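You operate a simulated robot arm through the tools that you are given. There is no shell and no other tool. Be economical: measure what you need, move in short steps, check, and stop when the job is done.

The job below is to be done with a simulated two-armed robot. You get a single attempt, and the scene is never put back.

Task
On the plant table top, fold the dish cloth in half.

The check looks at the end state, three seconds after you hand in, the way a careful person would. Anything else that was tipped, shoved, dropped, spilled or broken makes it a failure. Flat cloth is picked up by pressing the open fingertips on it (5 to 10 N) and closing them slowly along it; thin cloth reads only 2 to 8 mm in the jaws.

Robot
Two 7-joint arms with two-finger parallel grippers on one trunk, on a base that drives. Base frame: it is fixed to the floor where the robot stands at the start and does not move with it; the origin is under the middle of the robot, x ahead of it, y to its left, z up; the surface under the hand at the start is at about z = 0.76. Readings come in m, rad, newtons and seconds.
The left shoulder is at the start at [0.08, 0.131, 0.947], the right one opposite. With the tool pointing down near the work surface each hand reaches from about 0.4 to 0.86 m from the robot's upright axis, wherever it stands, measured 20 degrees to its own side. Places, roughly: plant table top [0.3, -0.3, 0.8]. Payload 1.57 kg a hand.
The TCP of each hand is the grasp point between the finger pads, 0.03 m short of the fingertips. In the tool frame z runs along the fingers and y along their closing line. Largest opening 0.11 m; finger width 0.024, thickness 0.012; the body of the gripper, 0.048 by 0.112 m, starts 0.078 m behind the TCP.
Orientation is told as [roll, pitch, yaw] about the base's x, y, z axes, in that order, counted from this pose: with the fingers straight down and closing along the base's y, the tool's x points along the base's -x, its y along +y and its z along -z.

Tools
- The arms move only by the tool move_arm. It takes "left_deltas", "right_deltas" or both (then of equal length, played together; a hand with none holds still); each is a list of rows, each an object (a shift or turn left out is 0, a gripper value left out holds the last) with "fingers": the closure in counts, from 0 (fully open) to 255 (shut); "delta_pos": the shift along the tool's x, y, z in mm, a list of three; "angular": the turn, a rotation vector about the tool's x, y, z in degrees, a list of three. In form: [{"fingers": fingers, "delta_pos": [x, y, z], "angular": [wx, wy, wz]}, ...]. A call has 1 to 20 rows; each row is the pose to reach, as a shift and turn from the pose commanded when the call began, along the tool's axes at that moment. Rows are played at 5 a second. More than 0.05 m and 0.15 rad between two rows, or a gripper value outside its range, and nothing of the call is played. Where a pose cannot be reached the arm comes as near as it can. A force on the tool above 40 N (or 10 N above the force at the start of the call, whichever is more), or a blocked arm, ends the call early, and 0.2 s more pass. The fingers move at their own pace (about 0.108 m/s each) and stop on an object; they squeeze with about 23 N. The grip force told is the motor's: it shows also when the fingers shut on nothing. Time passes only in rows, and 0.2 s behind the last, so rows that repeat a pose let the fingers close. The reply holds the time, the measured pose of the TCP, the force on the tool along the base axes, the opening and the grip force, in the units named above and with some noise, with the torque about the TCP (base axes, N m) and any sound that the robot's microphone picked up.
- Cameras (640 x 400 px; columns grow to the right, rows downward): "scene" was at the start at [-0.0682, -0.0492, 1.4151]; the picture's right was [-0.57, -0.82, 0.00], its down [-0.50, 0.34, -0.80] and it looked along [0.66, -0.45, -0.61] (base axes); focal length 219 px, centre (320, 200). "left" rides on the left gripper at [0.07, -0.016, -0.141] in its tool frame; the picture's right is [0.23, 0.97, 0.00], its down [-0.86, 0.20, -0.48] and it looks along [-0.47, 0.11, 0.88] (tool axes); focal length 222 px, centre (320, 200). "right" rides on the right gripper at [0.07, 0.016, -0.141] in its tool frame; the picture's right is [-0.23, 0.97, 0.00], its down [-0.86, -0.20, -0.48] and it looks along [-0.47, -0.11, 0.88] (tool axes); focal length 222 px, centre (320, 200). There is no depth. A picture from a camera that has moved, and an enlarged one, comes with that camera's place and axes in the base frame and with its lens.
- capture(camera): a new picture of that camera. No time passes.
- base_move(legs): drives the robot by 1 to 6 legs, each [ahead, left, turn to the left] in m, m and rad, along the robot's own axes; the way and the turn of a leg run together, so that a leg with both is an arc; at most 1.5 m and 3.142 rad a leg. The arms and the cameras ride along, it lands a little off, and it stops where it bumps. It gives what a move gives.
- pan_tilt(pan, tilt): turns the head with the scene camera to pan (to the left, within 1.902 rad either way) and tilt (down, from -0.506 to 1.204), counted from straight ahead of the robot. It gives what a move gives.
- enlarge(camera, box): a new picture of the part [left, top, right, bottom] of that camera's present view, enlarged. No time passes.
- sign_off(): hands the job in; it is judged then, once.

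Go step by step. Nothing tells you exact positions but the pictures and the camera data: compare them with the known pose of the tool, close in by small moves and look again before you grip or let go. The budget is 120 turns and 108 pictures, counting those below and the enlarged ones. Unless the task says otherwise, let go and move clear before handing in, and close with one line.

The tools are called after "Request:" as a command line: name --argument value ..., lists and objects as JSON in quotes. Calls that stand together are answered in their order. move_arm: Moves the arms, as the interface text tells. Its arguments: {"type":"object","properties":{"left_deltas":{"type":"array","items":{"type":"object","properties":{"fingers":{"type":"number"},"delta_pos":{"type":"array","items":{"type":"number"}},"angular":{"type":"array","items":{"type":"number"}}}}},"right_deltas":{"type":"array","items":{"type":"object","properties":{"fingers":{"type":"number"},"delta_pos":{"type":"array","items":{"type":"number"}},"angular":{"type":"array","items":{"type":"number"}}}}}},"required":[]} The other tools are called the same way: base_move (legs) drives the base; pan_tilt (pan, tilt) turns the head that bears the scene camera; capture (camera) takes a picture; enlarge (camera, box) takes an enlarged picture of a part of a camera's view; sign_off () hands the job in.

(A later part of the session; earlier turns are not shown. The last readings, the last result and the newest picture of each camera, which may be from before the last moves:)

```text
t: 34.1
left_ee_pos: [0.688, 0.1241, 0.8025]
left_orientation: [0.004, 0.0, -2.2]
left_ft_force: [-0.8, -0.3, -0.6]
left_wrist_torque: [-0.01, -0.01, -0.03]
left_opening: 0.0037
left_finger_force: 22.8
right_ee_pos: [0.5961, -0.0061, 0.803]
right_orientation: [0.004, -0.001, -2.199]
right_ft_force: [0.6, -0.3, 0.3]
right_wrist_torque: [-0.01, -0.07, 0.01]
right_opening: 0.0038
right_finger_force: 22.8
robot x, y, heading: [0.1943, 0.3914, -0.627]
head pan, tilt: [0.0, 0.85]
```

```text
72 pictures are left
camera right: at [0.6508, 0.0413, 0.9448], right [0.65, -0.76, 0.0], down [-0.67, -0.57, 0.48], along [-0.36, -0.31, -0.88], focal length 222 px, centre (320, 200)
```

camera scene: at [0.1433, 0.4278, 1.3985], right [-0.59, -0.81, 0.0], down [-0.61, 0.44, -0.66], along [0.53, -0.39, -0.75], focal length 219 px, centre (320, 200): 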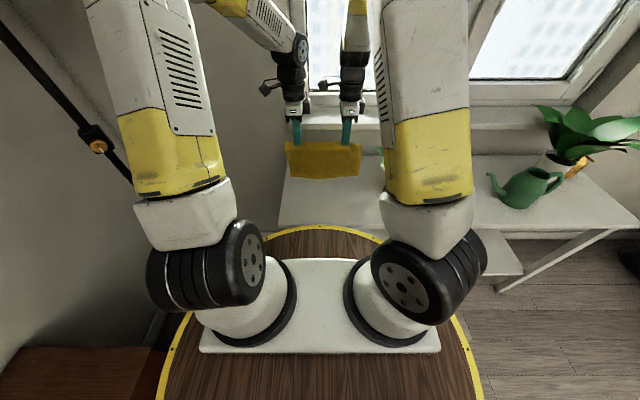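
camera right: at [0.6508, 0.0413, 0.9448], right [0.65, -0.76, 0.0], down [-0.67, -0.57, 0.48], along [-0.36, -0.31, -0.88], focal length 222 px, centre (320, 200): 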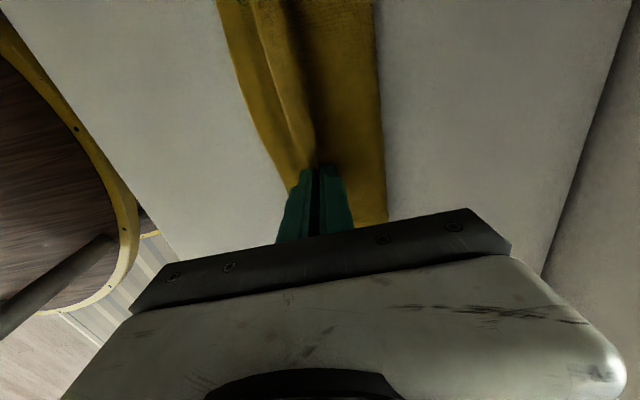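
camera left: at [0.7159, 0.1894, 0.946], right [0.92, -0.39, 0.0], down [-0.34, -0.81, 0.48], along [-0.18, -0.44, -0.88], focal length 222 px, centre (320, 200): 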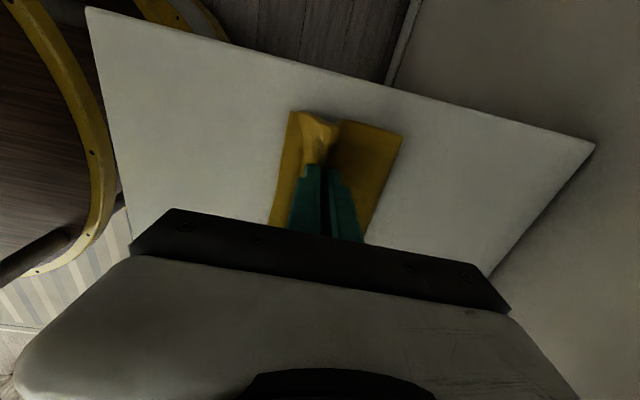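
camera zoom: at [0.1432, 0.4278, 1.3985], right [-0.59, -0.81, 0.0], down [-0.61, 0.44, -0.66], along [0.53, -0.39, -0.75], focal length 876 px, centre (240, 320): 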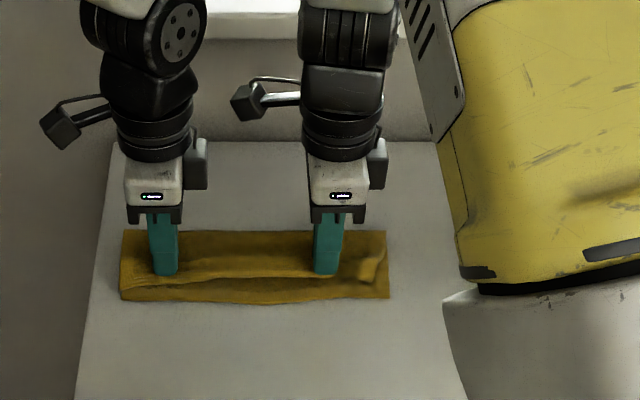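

The fold line is straight at about 0.617 m and the near edge is at 0.52 m, so it is close to half. I'll bring the held edge slightly nearer, lower it to the cloth and open gently to flatten the lip.

Request:
move_arm --left_deltas '[{"delta_pos": [0, -4, 2]}, {"delta_pos": [0, -7, 5]}, {"delta_pos": [0, -7, 6]}, {"delta_pos": [0, -7, 6]}]' --right_deltas '[{"delta_pos": [0, -4, 2]}, {"delta_pos": [0, -7, 5]}, {"delta_pos": [0, -7, 6]}, {"delta_pos": [0, -7, 6]}]'

Request:
enlarge --camera "scene" --box '[280, 160, 370, 216]'

```text
t: 35.1
left_ee_pos: [0.6823, 0.1266, 0.7965]
left_orientation: [0.003, 0.0, -2.199]
left_ft_force: [0.7, -0.6, 2.5]
left_wrist_torque: [-0.02, 0.0, 0.01]
left_opening: 0.0037
left_finger_force: 23.7
right_ee_pos: [0.5916, -0.002, 0.7991]
right_orientation: [0.004, 0.0, -2.199]
right_ft_force: [1.6, -0.4, 6.4]
right_wrist_torque: [-0.07, -0.04, 0.0]
right_opening: 0.0037
right_finger_force: 22.4
robot x, y, heading: [0.1942, 0.3918, -0.627]
head pan, tilt: [0.0, 0.85]
```

```text
7.11 times, centred on (325, 188) of scene
camera zoom: at [0.1432, 0.4278, 1.3985], right [-0.59, -0.81, 0.0], down [-0.61, 0.44, -0.66], along [0.53, -0.39, -0.75], focal length 1557 px, centre (284, 285)
```

zoom: 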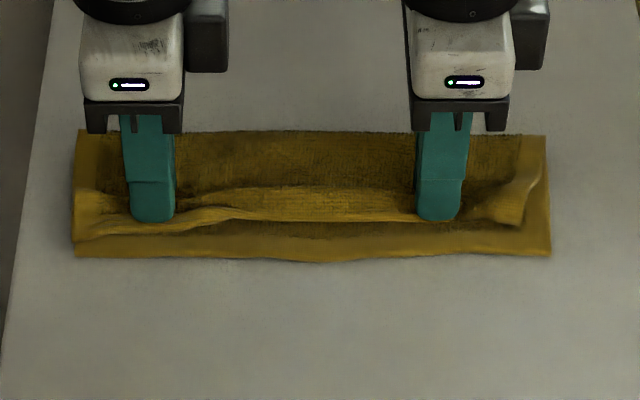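

The jaws touch the lower layer lightly. I open slowly in place to about 30 mm and look.

Request:
move_arm --left_deltas '[{"fingers": 245}, {"fingers": 235}, {"fingers": 225}, {"fingers": 215}, {"fingers": 205}, {"fingers": 195}, {"fingers": 185}, {"fingers": 185}]' --right_deltas '[{"fingers": 245}, {"fingers": 235}, {"fingers": 225}, {"fingers": 215}, {"fingers": 205}, {"fingers": 195}, {"fingers": 185}, {"fingers": 185}]'

Request:
enlarge --camera "scene" --box '[280, 160, 370, 216]'

Request:
capture --camera "left"

Request:
capture --camera "right"

```text
t: 36.9
left_ee_pos: [0.6826, 0.1278, 0.7972]
left_orientation: [0.003, -0.001, -2.199]
left_ft_force: [0.7, 0.4, 3.0]
left_wrist_torque: [-0.01, 0.0, -0.02]
left_opening: 0.0273
left_finger_force: 0.1
right_ee_pos: [0.5917, -0.0016, 0.7975]
right_orientation: [0.001, -0.001, -2.2]
right_ft_force: [0.2, 0.6, 1.2]
right_wrist_torque: [-0.01, 0.02, 0.03]
right_opening: 0.0295
right_finger_force: 0.1
robot x, y, heading: [0.1934, 0.3927, -0.627]
head pan, tilt: [0.0, 0.85]
```

```text
7.11 times, centred on (325, 188) of scene
camera zoom: at [0.1432, 0.4278, 1.3985], right [-0.59, -0.81, 0.0], down [-0.61, 0.44, -0.66], along [0.53, -0.39, -0.75], focal length 1557 px, centre (284, 285)
```

zoom: 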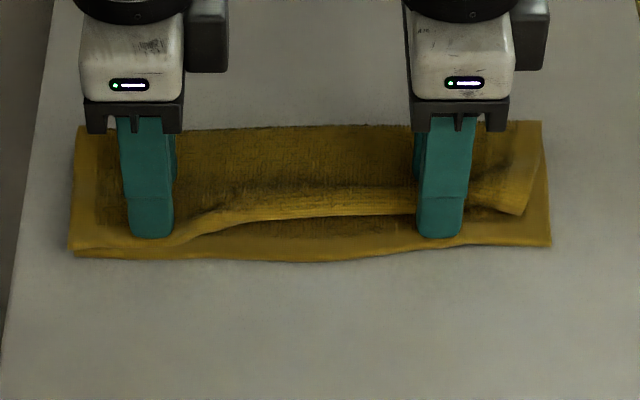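

```text
69 pictures are left
camera left: at [0.7104, 0.1927, 0.9395], right [0.92, -0.39, 0.0], down [-0.34, -0.81, 0.48], along [-0.18, -0.44, -0.88], focal length 222 px, centre (320, 200)
```

left: 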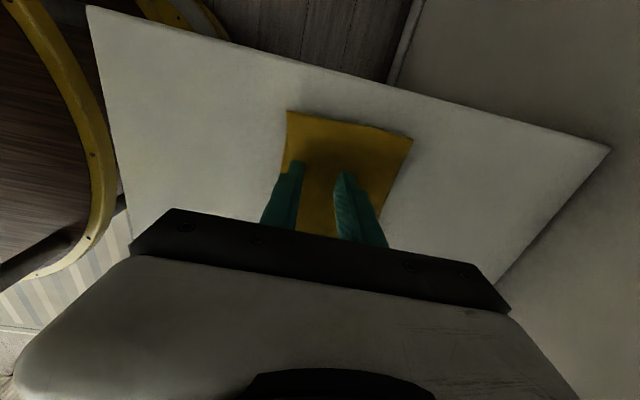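

```text
68 pictures are left
camera right: at [0.6449, 0.0452, 0.9395], right [0.65, -0.76, 0.0], down [-0.67, -0.57, 0.48], along [-0.36, -0.31, -0.88], focal length 222 px, centre (320, 200)
```

right: 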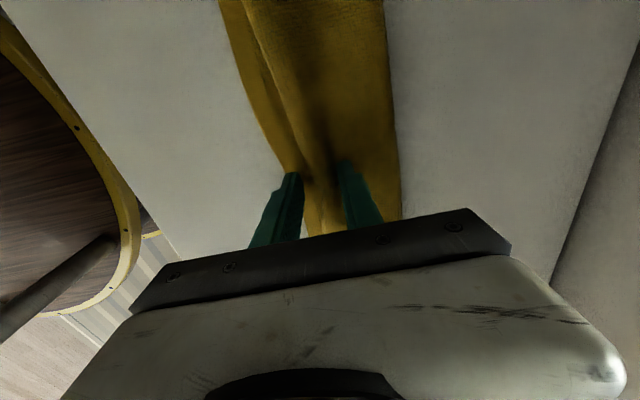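

Released, and the lip flattened well on the left. I'll lift straight up and wait to see how the cloth settles.

Request:
move_arm --left_deltas '[{"delta_pos": [0, 0, -10]}, {"delta_pos": [0, 0, -25]}, {"delta_pos": [0, 0, -60]}, {"delta_pos": [0, 0, -105]}, {"delta_pos": [0, 20, -140]}, {"delta_pos": [0, 50, -160]}, {"delta_pos": [0, 50, -160]}]' --right_deltas '[{"delta_pos": [0, 0, -10]}, {"delta_pos": [0, 0, -25]}, {"delta_pos": [0, 0, -60]}, {"delta_pos": [0, 0, -105]}, {"delta_pos": [0, 20, -140]}, {"delta_pos": [0, 50, -160]}, {"delta_pos": [0, 50, -160]}]'

Request:
enlarge --camera "scene" --box '[280, 160, 370, 216]'

Request:
capture --camera "right"

```text
t: 38.5
left_ee_pos: [0.7221, 0.0982, 0.9599]
left_orientation: [0.003, 0.0, -2.199]
left_ft_force: [-0.8, -0.4, -0.5]
left_wrist_torque: [-0.03, 0.01, 0.01]
left_opening: 0.0301
left_finger_force: 0.1
right_ee_pos: [0.6298, -0.0308, 0.9587]
right_orientation: [0.0, 0.001, -2.201]
right_ft_force: [0.1, 0.8, 0.1]
right_wrist_torque: [0.01, 0.02, 0.02]
right_opening: 0.0301
right_finger_force: 0.0
robot x, y, heading: [0.1926, 0.3907, -0.627]
head pan, tilt: [0.0, 0.85]
```

```text
7.11 times, centred on (325, 188) of scene
camera zoom: at [0.1432, 0.4278, 1.3985], right [-0.59, -0.81, 0.0], down [-0.61, 0.44, -0.66], along [0.53, -0.39, -0.75], focal length 1557 px, centre (284, 285)
```

zoom: 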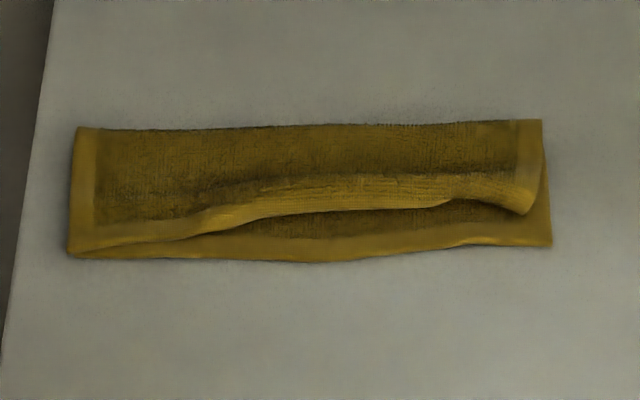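

```text
66 pictures are left
camera right: at [0.6854, 0.016, 1.0996], right [0.65, -0.76, 0.0], down [-0.67, -0.57, 0.48], along [-0.36, -0.31, -0.88], focal length 222 px, centre (320, 200)
```

right: 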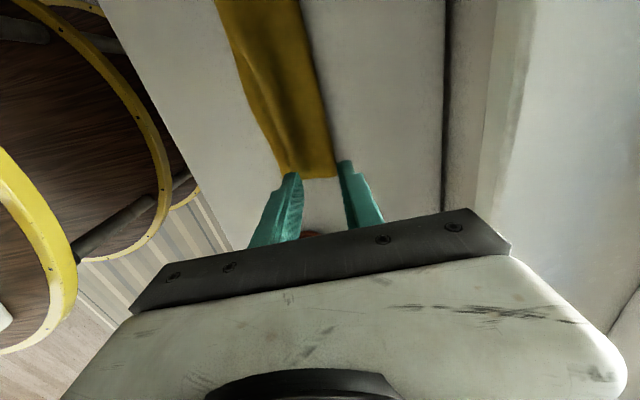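

The cloth is folded and the left part lies true, but the top layer has a small ridge in the middle and right, so its edge falls short there. I'll hold the left end down with the left fingertips and smooth the ridge toward me with the right ones.

Request:
move_arm --left_deltas '[{"fingers": 255, "delta_pos": [4, -25, 0]}, {"delta_pos": [8, -52, 0]}, {"delta_pos": [8, -52, 45]}, {"delta_pos": [8, -52, 90]}, {"delta_pos": [8, -52, 130]}, {"delta_pos": [8, -52, 152]}, {"delta_pos": [8, -52, 158]}, {"delta_pos": [8, -52, 161]}]' --right_deltas '[{"fingers": 255, "delta_pos": [20, -15, 0]}, {"delta_pos": [39, -31, 0]}, {"delta_pos": [39, -31, 40]}, {"delta_pos": [39, -31, 80]}, {"delta_pos": [39, -31, 120]}, {"delta_pos": [39, -31, 140]}, {"delta_pos": [39, -31, 148]}, {"delta_pos": [39, -31, 148]}]'

Request:
enlarge --camera "scene" --box '[280, 160, 370, 216]'

Request:
capture --camera "right"

```text
t: 40.3
left_ee_pos: [0.6847, 0.1355, 0.7979]
left_orientation: [0.003, 0.0, -2.196]
left_ft_force: [0.3, 1.7, 2.1]
left_wrist_torque: [0.01, 0.0, -0.02]
left_opening: 0.0001
left_finger_force: 21.4
right_ee_pos: [0.6281, 0.0186, 0.8092]
right_orientation: [0.002, 0.001, -2.198]
right_ft_force: [-0.4, 0.6, 0.3]
right_wrist_torque: [0.01, -0.02, 0.03]
right_opening: 0.0
right_finger_force: 20.7
robot x, y, heading: [0.1951, 0.3923, -0.628]
head pan, tilt: [0.0, 0.85]
```

```text
7.11 times, centred on (325, 188) of scene
camera zoom: at [0.1432, 0.4278, 1.3985], right [-0.59, -0.81, 0.0], down [-0.61, 0.44, -0.66], along [0.53, -0.39, -0.75], focal length 1557 px, centre (284, 285)
```

zoom: 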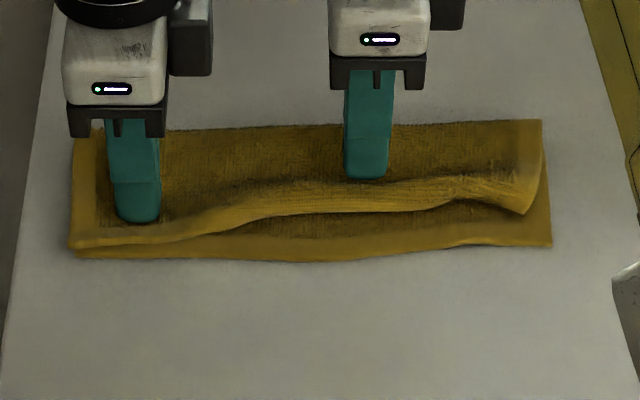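

```text
64 pictures are left
camera right: at [0.6832, 0.0664, 0.9504], right [0.65, -0.76, 0.0], down [-0.67, -0.57, 0.48], along [-0.36, -0.31, -0.88], focal length 222 px, centre (320, 200)
```

right: 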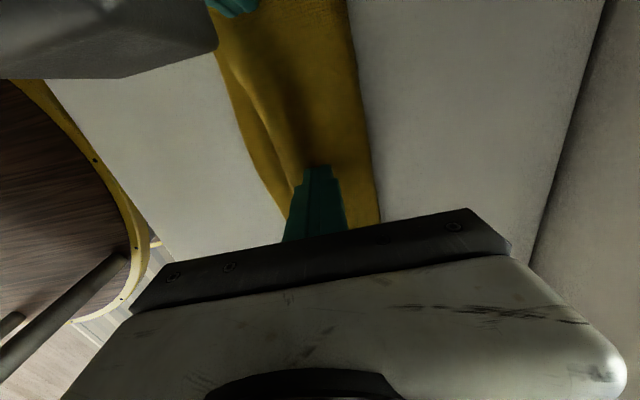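

The right fingers are just behind the ridge. I lower them to light contact, then stroke about 28 mm toward me and lift.

Request:
move_arm --right_deltas '[{"delta_pos": [0, 0, 6]}, {"delta_pos": [0, 0, 10.5]}, {"delta_pos": [0, -5, 10.5]}, {"delta_pos": [0, -10, 10.5]}, {"delta_pos": [0, -15, 10.5]}, {"delta_pos": [0, -20, 10.5]}, {"delta_pos": [0, -25, 10.5]}, {"delta_pos": [0, -28, 10.5]}]'

Request:
enlarge --camera "scene" --box '[280, 160, 370, 216]'

```text
t: 42.1
left_ee_pos: [0.6845, 0.1349, 0.7972]
left_orientation: [0.003, 0.001, -2.2]
left_ft_force: [0.0, -0.2, 2.4]
left_wrist_torque: [0.05, 0.03, 0.01]
left_opening: 0.0
left_finger_force: 21.3
right_ee_pos: [0.6065, 0.0359, 0.7994]
right_orientation: [0.002, 0.0, -2.199]
right_ft_force: [2.0, -0.5, 2.1]
right_wrist_torque: [0.02, -0.01, 0.01]
right_opening: 0.0
right_finger_force: 21.7
robot x, y, heading: [0.191, 0.3934, -0.633]
head pan, tilt: [0.0, 0.85]
```

```text
7.11 times, centred on (325, 188) of scene
camera zoom: at [0.1433, 0.4278, 1.3985], right [-0.59, -0.81, 0.0], down [-0.61, 0.44, -0.66], along [0.53, -0.39, -0.75], focal length 1557 px, centre (284, 285)
```

zoom: 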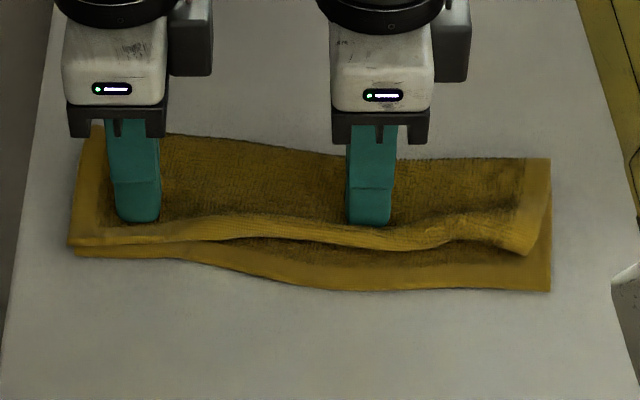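

The whole cloth slid with the stroke because the layers grip each other more than the table. I'll hold the exposed strip of the lower layer down with the right hand instead, and stroke the top layer lightly with the left.

Request:
move_arm --left_deltas '[{"delta_pos": [0, 0, -15]}, {"delta_pos": [0, 0, -30]}, {"delta_pos": [0, 0, -30]}, {"delta_pos": [0, 0, -30]}, {"delta_pos": [-35, 14, -30]}, {"delta_pos": [-70, 14, -30]}, {"delta_pos": [-70, 14, -30]}, {"delta_pos": [-70, 14, -30]}]' --right_deltas '[{"delta_pos": [0, 0, -15]}, {"delta_pos": [0, 0, -30]}, {"delta_pos": [-33, -22, -30]}, {"delta_pos": [-67, -46, -30]}, {"delta_pos": [-67, -46, -15]}, {"delta_pos": [-67, -46, -5]}, {"delta_pos": [-67, -46, 2]}, {"delta_pos": [-67, -46, 5]}]'

Request:
enlarge --camera "scene" --box '[280, 160, 370, 216]'

Request:
capture --camera "left"

```text
t: 43.9
left_ee_pos: [0.658, 0.0715, 0.8283]
left_orientation: [0.003, 0.0, -2.199]
left_ft_force: [-0.7, -0.4, 0.0]
left_wrist_torque: [0.02, 0.0, 0.01]
left_opening: 0.0
left_finger_force: 21.8
right_ee_pos: [0.5305, 0.0082, 0.7939]
right_orientation: [0.002, 0.0, -2.2]
right_ft_force: [-0.8, -0.5, 2.1]
right_wrist_torque: [-0.04, -0.03, 0.0]
right_opening: 0.0004
right_finger_force: 20.5
robot x, y, heading: [0.1912, 0.3909, -0.628]
head pan, tilt: [0.0, 0.85]
```

```text
7.11 times, centred on (325, 188) of scene
camera zoom: at [0.1432, 0.4278, 1.3985], right [-0.59, -0.81, 0.0], down [-0.61, 0.44, -0.66], along [0.53, -0.39, -0.75], focal length 1557 px, centre (284, 285)
```

zoom: 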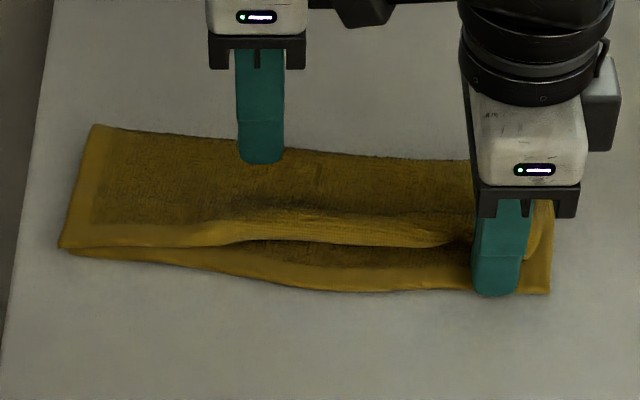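

```text
61 pictures are left
camera left: at [0.6855, 0.1362, 0.9697], right [0.92, -0.39, 0.0], down [-0.34, -0.81, 0.48], along [-0.18, -0.44, -0.88], focal length 222 px, centre (320, 200)
```

left: 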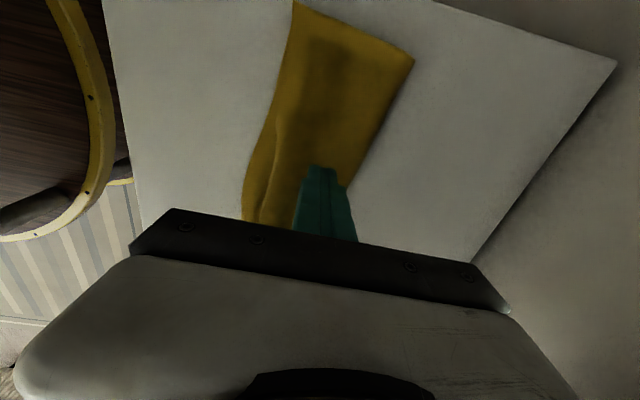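

The right hand holds the lower layer, so I press a bit more there and stroke the top toward me lightly with the left.

Request:
move_arm --left_deltas '[{"delta_pos": [0, 0, 15]}, {"delta_pos": [0, 0, 25]}, {"delta_pos": [0, 0, 28]}, {"delta_pos": [0, -6, 28]}, {"delta_pos": [0, -12, 28]}, {"delta_pos": [0, -18, 28]}, {"delta_pos": [0, -24, 28]}, {"delta_pos": [0, -30, 28]}, {"delta_pos": [0, -34, 28]}]' --right_deltas '[{"delta_pos": [0, 0, 0.8]}, {"delta_pos": [0, 0, 0.8]}, {"delta_pos": [0, 0, 0.8]}, {"delta_pos": [0, 0, 0.8]}, {"delta_pos": [0, 0, 0.8]}, {"delta_pos": [0, 0, 0.8]}, {"delta_pos": [0, 0, 0.8]}, {"delta_pos": [0, 0, 0.8]}, {"delta_pos": [0, 0, 0.8]}]'

Request:
enlarge --camera "scene" --box '[280, 160, 370, 216]'

```text
t: 45.9
left_ee_pos: [0.6289, 0.0913, 0.7983]
left_orientation: [0.004, -0.001, -2.197]
left_ft_force: [0.1, 0.2, 1.2]
left_wrist_torque: [0.0, 0.0, -0.01]
left_opening: 0.0
left_finger_force: 21.7
right_ee_pos: [0.5305, 0.0086, 0.7934]
right_orientation: [0.002, 0.001, -2.2]
right_ft_force: [-1.0, -1.0, 5.0]
right_wrist_torque: [-0.01, 0.01, 0.0]
right_opening: 0.0
right_finger_force: 21.1
robot x, y, heading: [0.199, 0.3893, -0.627]
head pan, tilt: [0.0, 0.85]
```

```text
7.11 times, centred on (325, 188) of scene
camera zoom: at [0.1432, 0.4278, 1.3985], right [-0.59, -0.81, 0.0], down [-0.61, 0.44, -0.66], along [0.53, -0.39, -0.75], focal length 1557 px, centre (284, 285)
```

zoom: 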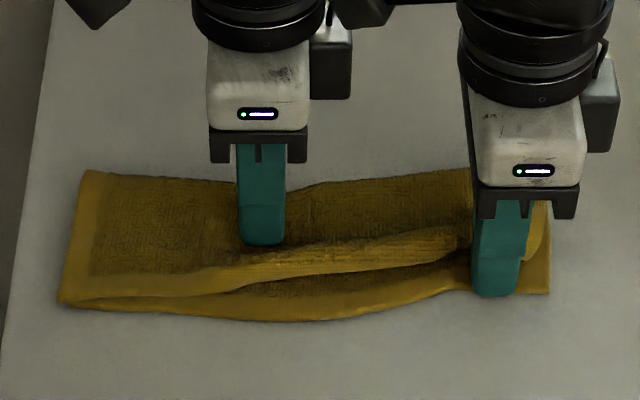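

The cloth pivots instead of the layers sliding, so stroking doesn't help. I'll lift off and look; the raised ridge of the top layer can be pinched on its own and laid out again.

Request:
move_arm --left_deltas '[{"fingers": 255, "delta_pos": [0, 0, -25]}, {"delta_pos": [30, 0, -70]}, {"delta_pos": [60, 0, -110]}]' --right_deltas '[{"delta_pos": [0, 0, -25]}, {"delta_pos": [0, 0, -70]}, {"delta_pos": [0, 0, -110]}]'

Request:
enlarge --camera "scene" --box '[280, 160, 370, 216]'

Request:
capture --camera "left"

Request:
capture --camera "right"

```text
refused: row 2 steps farther than a row can; nothing moved
```

```text
7.11 times, centred on (325, 188) of scene
camera zoom: at [0.1432, 0.4278, 1.3985], right [-0.59, -0.81, 0.0], down [-0.61, 0.44, -0.66], along [0.53, -0.39, -0.75], focal length 1557 px, centre (284, 285)
```

zoom: 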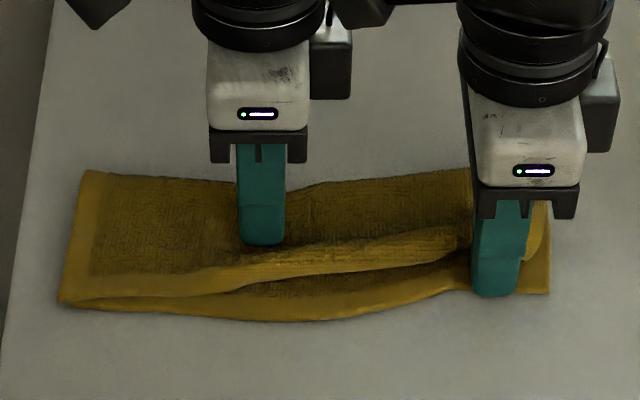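

```text
58 pictures are left
camera left: at [0.6566, 0.1564, 0.9414], right [0.92, -0.39, 0.0], down [-0.34, -0.81, 0.48], along [-0.18, -0.44, -0.88], focal length 222 px, centre (320, 200)
```

left: 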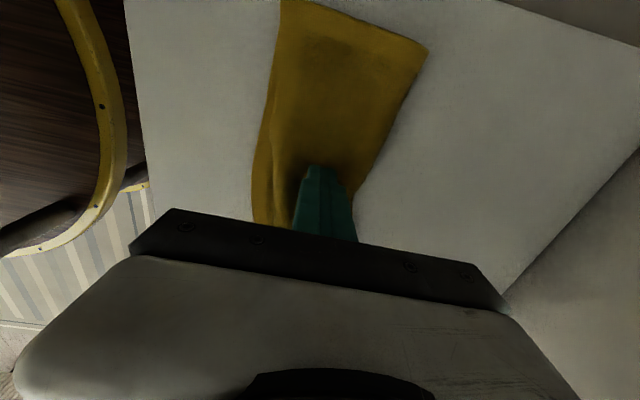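

```text
57 pictures are left
camera right: at [0.5846, 0.055, 0.935], right [0.65, -0.76, 0.0], down [-0.67, -0.57, 0.48], along [-0.36, -0.31, -0.88], focal length 222 px, centre (320, 200)
```

right: 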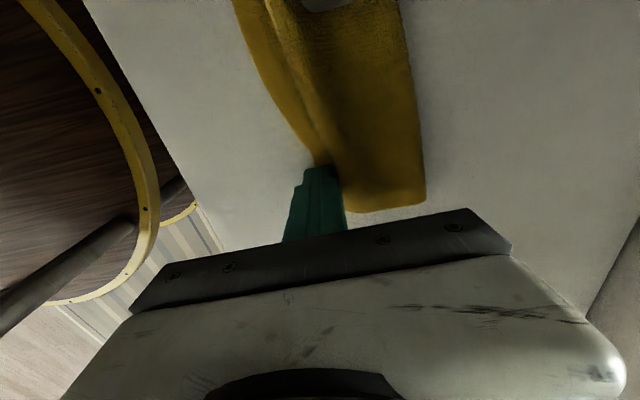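

Request:
move_arm --left_deltas '[{"fingers": 255, "delta_pos": [0, 0, -25]}, {"delta_pos": [15, 0, -60]}, {"delta_pos": [40, 0, -100]}]' --right_deltas '[{"delta_pos": [0, 0, -25]}, {"delta_pos": [0, 0, -60]}, {"delta_pos": [0, 0, -100]}]'

Request:
enlarge --camera "scene" --box '[280, 160, 370, 216]'

Request:
enlarge --camera "right" --box '[160, 0, 480, 200]'

```text
t: 46.7
left_ee_pos: [0.6526, 0.1218, 0.8979]
left_orientation: [0.001, 0.001, -2.198]
left_ft_force: [0.5, -0.8, -0.4]
left_wrist_torque: [0.04, 0.01, -0.01]
left_opening: 0.0
left_finger_force: 21.2
right_ee_pos: [0.5281, 0.0102, 0.8921]
right_orientation: [0.002, 0.0, -2.2]
right_ft_force: [-0.3, -0.5, 0.0]
right_wrist_torque: [0.06, 0.02, -0.04]
right_opening: 0.0
right_finger_force: 21.4
robot x, y, heading: [0.1959, 0.3942, -0.628]
head pan, tilt: [0.0, 0.85]
```

```text
7.11 times, centred on (325, 188) of scene
camera zoom: at [0.1436, 0.4271, 1.3986], right [-0.59, -0.81, 0.0], down [-0.61, 0.44, -0.66], along [0.53, -0.39, -0.75], focal length 1557 px, centre (284, 285)
```

zoom: 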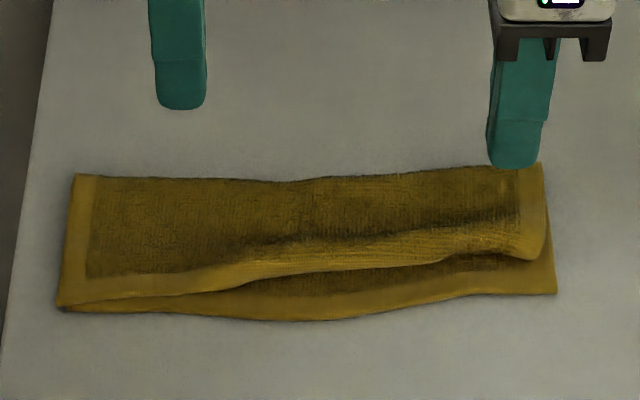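

```text
2.00 times, centred on (320, 100) of right
camera zoom: at [0.5833, 0.0566, 1.0331], right [0.65, -0.76, 0.0], down [-0.67, -0.57, 0.48], along [-0.36, -0.31, -0.88], focal length 444 px, centre (320, 400)
```

zoom: 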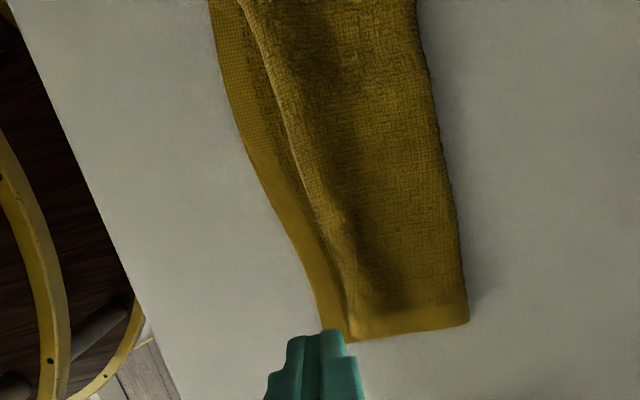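

From above, the left half lies true, but the top hem is tucked under along the middle and right. I'll straddle the ridge there with the right hand, keeping the fingertips just off the lower layer, and pinch only the top layer.

Request:
move_arm --right_deltas '[{"fingers": 170, "delta_pos": [14, 10, 0]}, {"delta_pos": [28, 19, 0]}, {"delta_pos": [28, 19, 35]}, {"delta_pos": [28, 19, 65]}, {"delta_pos": [28, 19, 75]}, {"delta_pos": [28, 19, 75]}]'

Request:
enlarge --camera "scene" --box '[280, 160, 370, 216]'

Request:
enlarge --camera "right" --box '[200, 50, 440, 250]'

```text
t: 48.1
left_ee_pos: [0.6537, 0.122, 0.8985]
left_orientation: [0.002, 0.001, -2.201]
left_ft_force: [-0.2, 0.0, 0.2]
left_wrist_torque: [0.03, -0.02, -0.02]
left_opening: 0.0003
left_finger_force: 21.0
right_ee_pos: [0.5611, 0.0193, 0.8168]
right_orientation: [0.003, 0.002, -2.198]
right_ft_force: [-0.2, -0.3, 0.7]
right_wrist_torque: [0.01, -0.02, 0.03]
right_opening: 0.037
right_finger_force: 0.0
robot x, y, heading: [0.1928, 0.3919, -0.63]
head pan, tilt: [0.0, 0.85]
```

```text
7.11 times, centred on (325, 188) of scene
camera zoom: at [0.1432, 0.4278, 1.3985], right [-0.59, -0.81, 0.0], down [-0.61, 0.44, -0.66], along [0.53, -0.39, -0.75], focal length 1557 px, centre (284, 285)
```

zoom: 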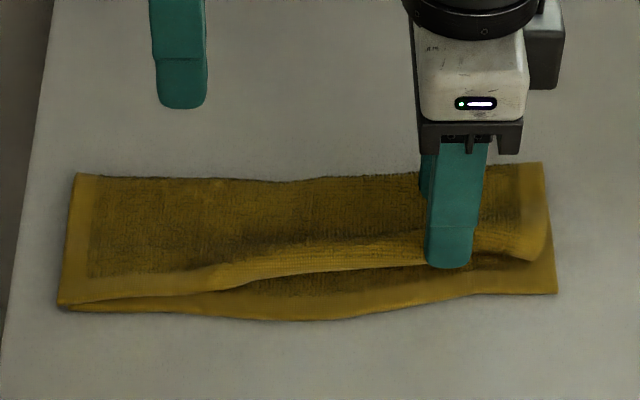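

```text
2.00 times, centred on (320, 150) of right
camera zoom: at [0.6154, 0.0658, 0.9588], right [0.66, -0.76, 0.0], down [-0.66, -0.57, 0.48], along [-0.36, -0.31, -0.88], focal length 444 px, centre (320, 300)
```

zoom: 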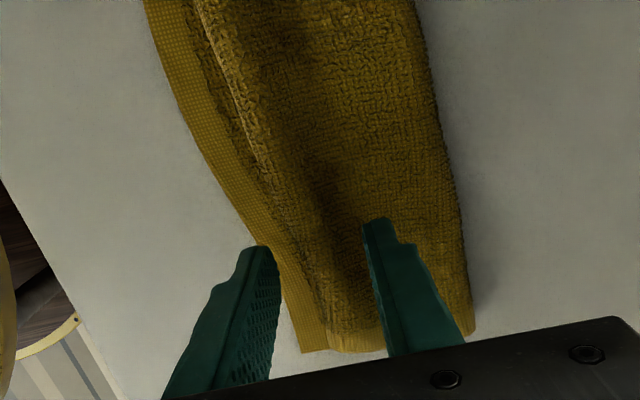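

The fingers straddle the ridge edge. I lower them the last 18 mm and close slowly.

Request:
move_arm --right_deltas '[{"delta_pos": [0, 0, 8]}, {"delta_pos": [0, 0, 14]}, {"delta_pos": [0, 0, 17.5]}, {"fingers": 180, "delta_pos": [0, 0, 17.5]}, {"fingers": 192, "delta_pos": [0, 0, 17.5]}, {"fingers": 204, "delta_pos": [0, 0, 17.5]}, {"fingers": 216, "delta_pos": [0, 0, 17.5]}, {"fingers": 228, "delta_pos": [0, 0, 17.5]}, {"fingers": 240, "delta_pos": [0, 0, 17.5]}, {"fingers": 255, "delta_pos": [0, 0, 17.5]}, {"fingers": 255, "delta_pos": [0, 0, 17.5]}]'

Request:
enlarge --camera "scene" --box '[280, 160, 370, 216]'

Request:
enlarge --camera "right" --box '[200, 50, 440, 250]'

```text
t: 50.5
left_ee_pos: [0.6535, 0.1217, 0.897]
left_orientation: [0.004, -0.002, -2.199]
left_ft_force: [0.2, -0.9, -1.0]
left_wrist_torque: [0.02, 0.02, 0.02]
left_opening: 0.0
left_finger_force: 21.5
right_ee_pos: [0.5609, 0.0195, 0.7994]
right_orientation: [0.0, 0.0, -2.199]
right_ft_force: [0.7, 0.0, 1.3]
right_wrist_torque: [0.01, 0.0, -0.01]
right_opening: 0.005
right_finger_force: 23.5
robot x, y, heading: [0.1919, 0.3917, -0.63]
head pan, tilt: [0.0, 0.85]
```

```text
7.11 times, centred on (325, 188) of scene
camera zoom: at [0.1432, 0.4278, 1.3985], right [-0.59, -0.81, 0.0], down [-0.61, 0.44, -0.66], along [0.53, -0.39, -0.75], focal length 1557 px, centre (284, 285)
```

zoom: 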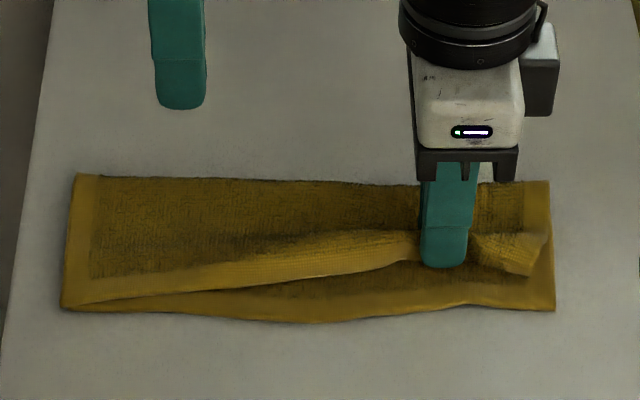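

```text
2.00 times, centred on (320, 150) of right
camera zoom: at [0.6152, 0.0663, 0.9419], right [0.65, -0.76, 0.0], down [-0.67, -0.57, 0.48], along [-0.36, -0.31, -0.88], focal length 444 px, centre (320, 300)
```

zoom: 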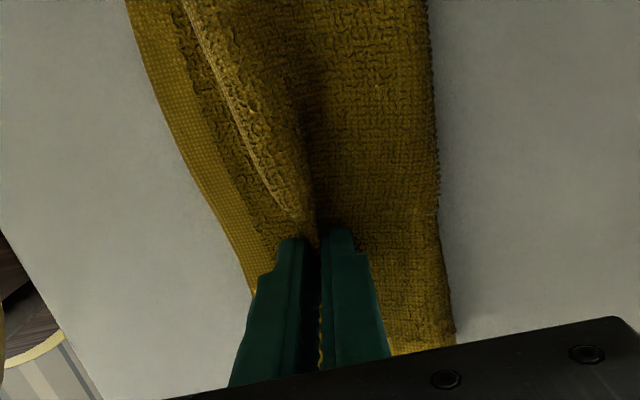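

The ridge is held, reading 5 mm. I lift about 45 mm to see whether only the top layer comes up and how the lip hangs.

Request:
move_arm --right_deltas '[{"delta_pos": [0, 0, -10]}, {"delta_pos": [0, 4, -22]}, {"delta_pos": [0, 8, -34]}, {"delta_pos": [0, 12, -45]}, {"delta_pos": [0, 12, -45]}, {"delta_pos": [0, 12, -45]}]'

Request:
enlarge --camera "scene" --box '[280, 160, 370, 216]'

Request:
enlarge --camera "right" --box '[160, 0, 480, 200]'

```text
t: 51.3
left_ee_pos: [0.6549, 0.1185, 0.9026]
left_orientation: [0.012, -0.003, -2.2]
left_ft_force: [-0.5, 2.1, 2.7]
left_wrist_torque: [-0.24, 0.06, -0.09]
left_opening: 0.0
left_finger_force: 20.7
right_ee_pos: [0.5623, 0.0159, 0.8259]
right_orientation: [-0.006, -0.006, -2.204]
right_ft_force: [0.3, -2.3, -2.5]
right_wrist_torque: [0.12, 0.13, -0.12]
right_opening: 0.0051
right_finger_force: 23.3
robot x, y, heading: [0.1883, 0.3924, -0.628]
head pan, tilt: [0.0, 0.85]
stopped in row 3 (left hand): the force on the tool passed its limit at 55 N (the readings are from after the stop); the commanded pose is now the measured one
```

```text
7.11 times, centred on (325, 188) of scene
camera zoom: at [0.1434, 0.4277, 1.3986], right [-0.59, -0.81, 0.0], down [-0.61, 0.44, -0.66], along [0.53, -0.39, -0.75], focal length 1557 px, centre (284, 285)
```

zoom: 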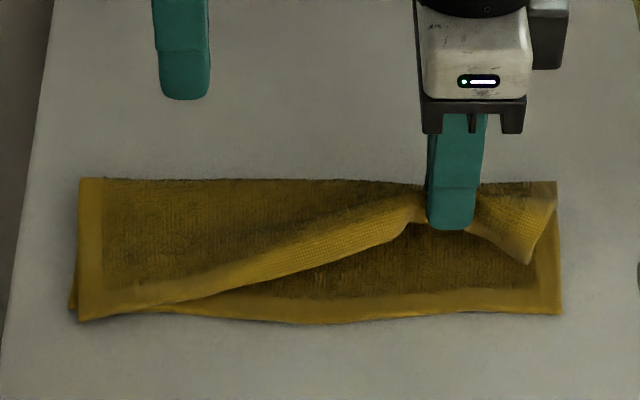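

```text
2.00 times, centred on (320, 100) of right
camera zoom: at [0.6189, 0.0621, 0.9671], right [0.65, -0.76, 0.0], down [-0.66, -0.57, 0.48], along [-0.37, -0.31, -0.87], focal length 444 px, centre (320, 400)
```

zoom: 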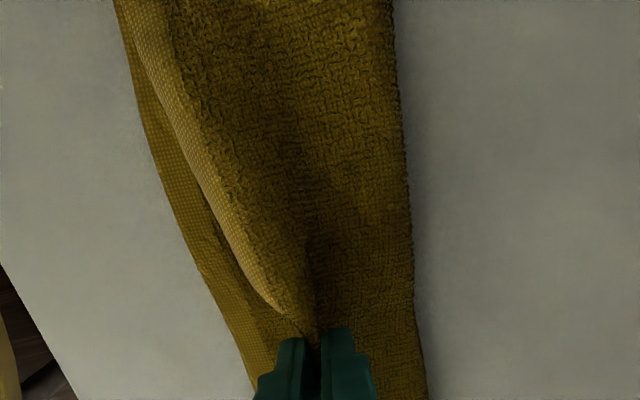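

Only the top layer came up, but the right wrist camera brushed the left hand. I'll move the left hand up and away before going on.

Request:
move_arm --left_deltas '[{"delta_pos": [20, 0, -10]}, {"delta_pos": [50, 0, -30]}, {"delta_pos": [80, 0, -60]}, {"delta_pos": [110, 0, -90]}]'

Request:
move_arm --right_deltas '[{"delta_pos": [0, 0, -6]}, {"delta_pos": [0, -4, -12]}, {"delta_pos": [0, -10, -18]}, {"delta_pos": [0, -16, -20]}, {"delta_pos": [0, -22, -20]}, {"delta_pos": [0, -28, -20]}, {"delta_pos": [0, -28, -20]}]'

Request:
enlarge --camera "scene" --box '[280, 160, 370, 216]'

Request:
enlarge --camera "right" --box '[160, 0, 480, 200]'

```text
t: 52.3
left_ee_pos: [0.7184, 0.2066, 0.9937]
left_orientation: [0.011, -0.003, -2.199]
left_ft_force: [-0.6, 0.0, 0.6]
left_wrist_torque: [0.02, -0.01, -0.05]
left_opening: 0.0
left_finger_force: 20.9
right_ee_pos: [0.5629, 0.0152, 0.8268]
right_orientation: [-0.004, -0.004, -2.203]
right_ft_force: [0.7, -0.7, 0.1]
right_wrist_torque: [0.04, -0.02, 0.02]
right_opening: 0.0047
right_finger_force: 23.0
robot x, y, heading: [0.1912, 0.3937, -0.629]
head pan, tilt: [0.0, 0.85]
```

```text
t: 53.9
left_ee_pos: [0.7197, 0.2069, 0.9916]
left_orientation: [0.013, -0.004, -2.197]
left_ft_force: [0.2, -0.4, 0.1]
left_wrist_torque: [0.04, 0.03, 0.02]
left_opening: 0.0003
left_finger_force: 21.3
right_ee_pos: [0.541, 0.0326, 0.8452]
right_orientation: [-0.006, -0.005, -2.201]
right_ft_force: [0.0, -0.9, 0.1]
right_wrist_torque: [-0.01, 0.03, 0.01]
right_opening: 0.0048
right_finger_force: 23.0
robot x, y, heading: [0.1936, 0.3936, -0.625]
head pan, tilt: [0.0, 0.85]
```

```text
7.11 times, centred on (325, 188) of scene
camera zoom: at [0.1433, 0.4278, 1.3985], right [-0.59, -0.81, 0.0], down [-0.61, 0.44, -0.66], along [0.53, -0.39, -0.75], focal length 1557 px, centre (284, 285)
```

zoom: 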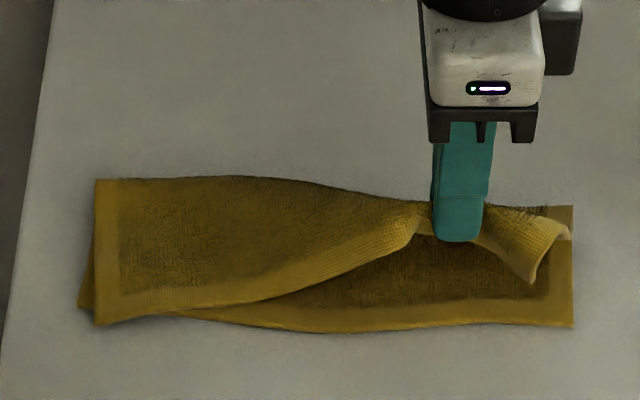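

```text
2.00 times, centred on (320, 100) of right
camera zoom: at [0.5969, 0.0782, 0.9872], right [0.65, -0.76, 0.0], down [-0.66, -0.57, 0.48], along [-0.37, -0.31, -0.88], focal length 444 px, centre (320, 400)
```

zoom: 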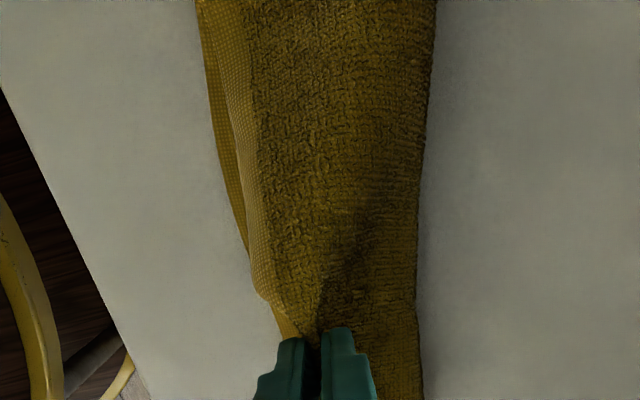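

The lip hangs freely now. I go slightly beyond the near edge while coming down, then move back a little on the last bit so the lip is laid outward.

Request:
move_arm --right_deltas '[{"delta_pos": [0, -8, 6]}, {"delta_pos": [0, -15, 14]}, {"delta_pos": [0, -20, 22]}, {"delta_pos": [0, -21, 28]}, {"delta_pos": [0, -18, 33]}, {"delta_pos": [0, -14, 38]}, {"delta_pos": [0, -10, 43]}, {"delta_pos": [0, -8, 46]}, {"delta_pos": [0, -8, 46]}]'

Request:
enlarge --camera "scene" --box '[280, 160, 370, 216]'

Request:
enlarge --camera "right" --box '[160, 0, 480, 200]'

```text
t: 55.9
left_ee_pos: [0.7192, 0.2061, 0.9924]
left_orientation: [0.012, -0.004, -2.199]
left_ft_force: [0.3, -0.2, -1.0]
left_wrist_torque: [0.0, 0.01, -0.03]
left_opening: 0.0
left_finger_force: 21.2
right_ee_pos: [0.533, 0.0378, 0.7999]
right_orientation: [-0.003, -0.005, -2.202]
right_ft_force: [-0.2, 0.1, 1.7]
right_wrist_torque: [0.0, 0.0, 0.0]
right_opening: 0.0048
right_finger_force: 22.9
robot x, y, heading: [0.1901, 0.3922, -0.628]
head pan, tilt: [0.0, 0.85]
```

```text
7.11 times, centred on (325, 188) of scene
camera zoom: at [0.1432, 0.4278, 1.3985], right [-0.59, -0.81, 0.0], down [-0.61, 0.44, -0.66], along [0.53, -0.39, -0.75], focal length 1557 px, centre (284, 285)
```

zoom: 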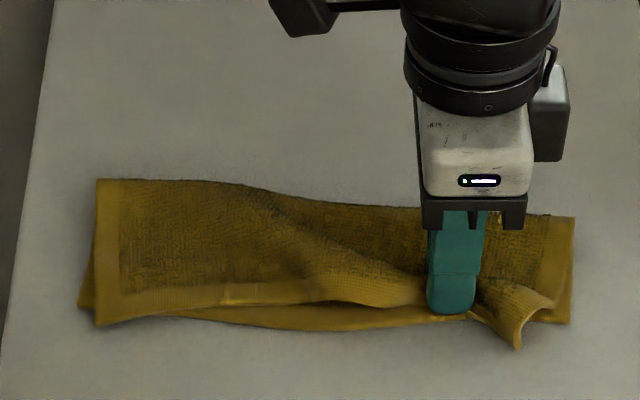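

```text
2.00 times, centred on (320, 100) of right
camera zoom: at [0.5895, 0.0837, 0.9412], right [0.65, -0.76, 0.0], down [-0.66, -0.57, 0.48], along [-0.37, -0.31, -0.88], focal length 444 px, centre (320, 400)
```

zoom: 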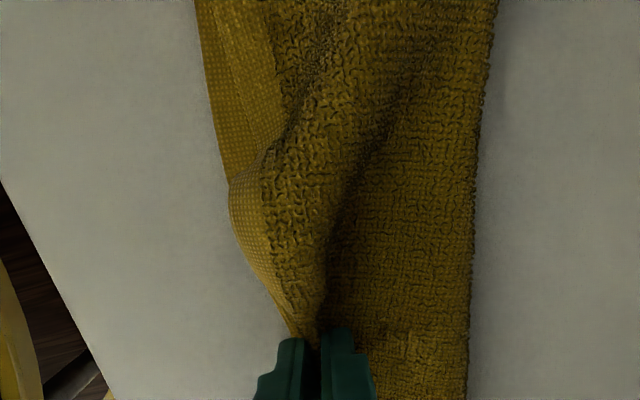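

The top edge now meets the lower edge all along. I open slowly and lift off.

Request:
move_arm --right_deltas '[{"fingers": 245}, {"fingers": 235}, {"fingers": 225}, {"fingers": 215}, {"fingers": 205}, {"fingers": 195}, {"fingers": 195, "delta_pos": [0, 0, -10]}, {"delta_pos": [0, 0, -30]}, {"delta_pos": [0, 0, -60]}, {"delta_pos": [0, 0, -100]}, {"delta_pos": [0, 0, -140]}]'

Request:
enlarge --camera "scene" --box '[280, 160, 370, 216]'

Request:
enlarge --camera "right" --box '[160, 0, 480, 200]'

```text
t: 58.3
left_ee_pos: [0.72, 0.206, 0.9925]
left_orientation: [0.012, -0.003, -2.199]
left_ft_force: [-0.5, -0.3, -0.2]
left_wrist_torque: [0.02, 0.03, -0.01]
left_opening: 0.0
left_finger_force: 21.0
right_ee_pos: [0.5342, 0.037, 0.9406]
right_orientation: [-0.005, -0.004, -2.203]
right_ft_force: [1.0, 0.1, -0.3]
right_wrist_torque: [0.03, 0.06, -0.02]
right_opening: 0.0262
right_finger_force: 0.1
robot x, y, heading: [0.1927, 0.3893, -0.625]
head pan, tilt: [0.0, 0.85]
```

```text
7.11 times, centred on (325, 188) of scene
camera zoom: at [0.1436, 0.4277, 1.3986], right [-0.59, -0.81, 0.0], down [-0.61, 0.44, -0.66], along [0.53, -0.39, -0.75], focal length 1557 px, centre (284, 285)
```

zoom: 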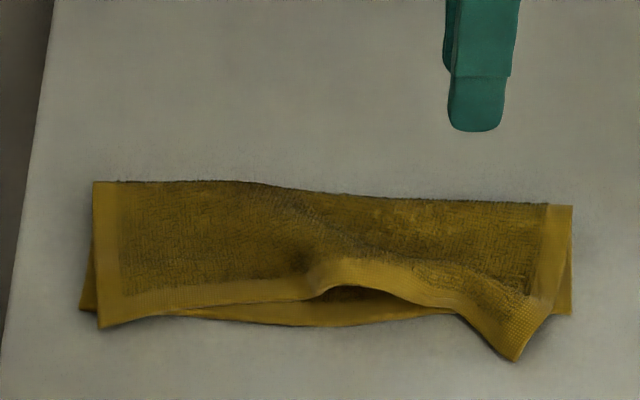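

```text
2.00 times, centred on (320, 100) of right
camera zoom: at [0.5901, 0.0843, 1.0818], right [0.65, -0.76, 0.0], down [-0.66, -0.57, 0.48], along [-0.37, -0.31, -0.87], focal length 444 px, centre (320, 400)
```

zoom: 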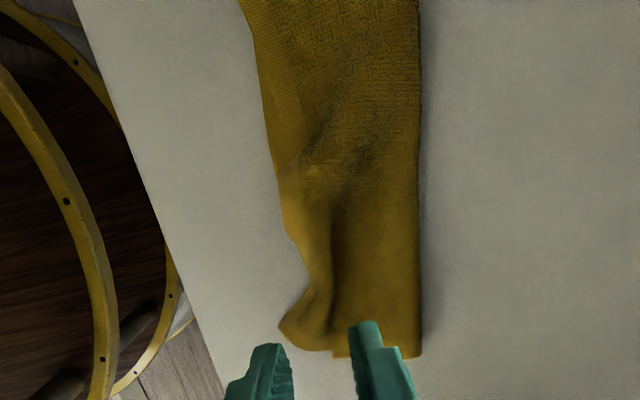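

Much better: the edges meet along the left and middle, but the right corner sticks out about 3 cm and a small bump remains. I'll pinch the top layer near that corner, lift it, and lay it a bit farther back and to the right.

Request:
move_arm --right_deltas '[{"fingers": 165, "delta_pos": [-14, -8, 20]}, {"delta_pos": [-27, -15, 60]}, {"delta_pos": [-27, -15, 100]}, {"delta_pos": [-27, -15, 120]}, {"delta_pos": [-27, -15, 120]}]'

Request:
enlarge --camera "scene" --box '[280, 160, 370, 216]'

Request:
enlarge --camera "right" --box '[200, 50, 440, 250]'

```text
t: 59.5
left_ee_pos: [0.7185, 0.2065, 0.9922]
left_orientation: [0.013, -0.003, -2.198]
left_ft_force: [0.7, -0.6, 1.0]
left_wrist_torque: [0.01, 0.01, -0.04]
left_opening: 0.0
left_finger_force: 21.7
right_ee_pos: [0.504, 0.0235, 0.8197]
right_orientation: [-0.005, -0.006, -2.202]
right_ft_force: [0.0, -0.2, -0.5]
right_wrist_torque: [-0.01, -0.01, 0.02]
right_opening: 0.039
right_finger_force: 0.0
robot x, y, heading: [0.1941, 0.3944, -0.629]
head pan, tilt: [0.0, 0.85]
```

```text
7.11 times, centred on (325, 188) of scene
camera zoom: at [0.1432, 0.4278, 1.3985], right [-0.59, -0.81, 0.0], down [-0.61, 0.44, -0.66], along [0.53, -0.39, -0.75], focal length 1557 px, centre (284, 285)
```

zoom: 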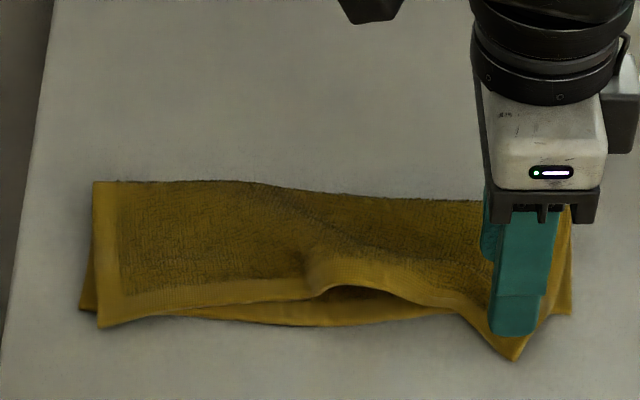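

```text
2.00 times, centred on (320, 150) of right
camera zoom: at [0.5613, 0.0701, 0.9608], right [0.65, -0.76, 0.0], down [-0.66, -0.57, 0.48], along [-0.37, -0.31, -0.88], focal length 444 px, centre (320, 300)
```

zoom: 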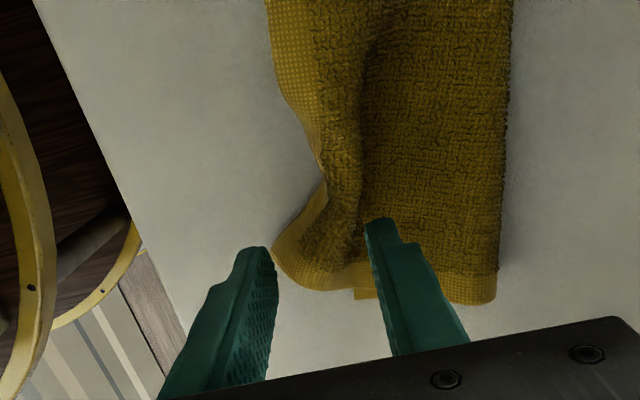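

The corner flap lies between the fingers. I lower and close slowly.

Request:
move_arm --right_deltas '[{"delta_pos": [0, 0, 10]}, {"delta_pos": [0, 0, 17]}, {"delta_pos": [0, 0, 21]}, {"fingers": 178, "delta_pos": [0, 0, 21]}, {"fingers": 190, "delta_pos": [0, 0, 21]}, {"fingers": 202, "delta_pos": [0, 0, 21]}, {"fingers": 214, "delta_pos": [0, 0, 21]}, {"fingers": 226, "delta_pos": [0, 0, 21]}, {"fingers": 240, "delta_pos": [0, 0, 21]}, {"fingers": 255, "delta_pos": [0, 0, 21]}, {"fingers": 255, "delta_pos": [0, 0, 21]}, {"delta_pos": [0, 0, 10]}, {"delta_pos": [0, 4, 0]}, {"delta_pos": [-4, 8, -10]}, {"delta_pos": [-8, 12, -20]}, {"delta_pos": [-8, 12, -20]}]'

Request:
enlarge --camera "scene" --box '[280, 160, 370, 216]'

Request:
enlarge --camera "right" --box '[160, 0, 480, 200]'

```text
t: 62.9
left_ee_pos: [0.7202, 0.2072, 0.9926]
left_orientation: [0.012, -0.002, -2.2]
left_ft_force: [0.6, -0.2, 0.0]
left_wrist_torque: [-0.01, 0.03, -0.01]
left_opening: 0.0002
left_finger_force: 20.8
right_ee_pos: [0.5112, 0.0109, 0.8415]
right_orientation: [-0.005, -0.005, -2.201]
right_ft_force: [-0.1, -0.6, -0.1]
right_wrist_torque: [0.03, -0.01, -0.04]
right_opening: 0.0036
right_finger_force: 23.1
robot x, y, heading: [0.1929, 0.3907, -0.625]
head pan, tilt: [0.0, 0.85]
```

```text
7.11 times, centred on (325, 188) of scene
camera zoom: at [0.1433, 0.4278, 1.3985], right [-0.59, -0.81, 0.0], down [-0.61, 0.44, -0.66], along [0.53, -0.39, -0.75], focal length 1557 px, centre (284, 285)
```

zoom: 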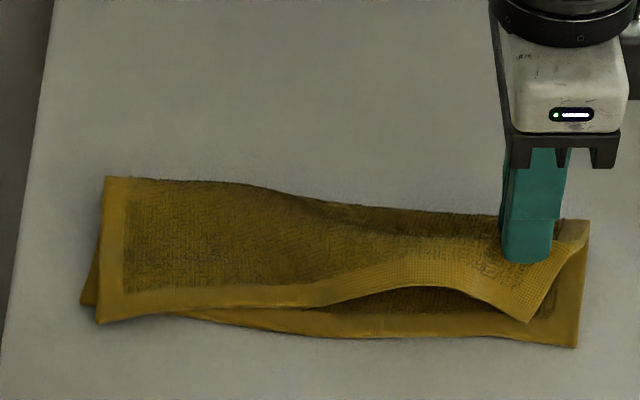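

```text
2.00 times, centred on (320, 100) of right
camera zoom: at [0.5677, 0.0565, 0.982], right [0.65, -0.76, 0.0], down [-0.66, -0.57, 0.48], along [-0.37, -0.31, -0.88], focal length 444 px, centre (320, 400)
```

zoom: 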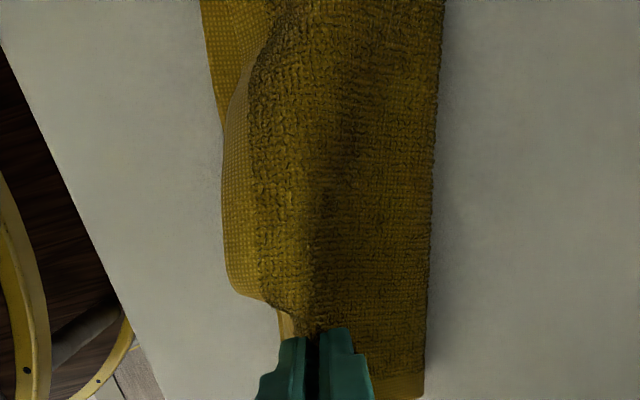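

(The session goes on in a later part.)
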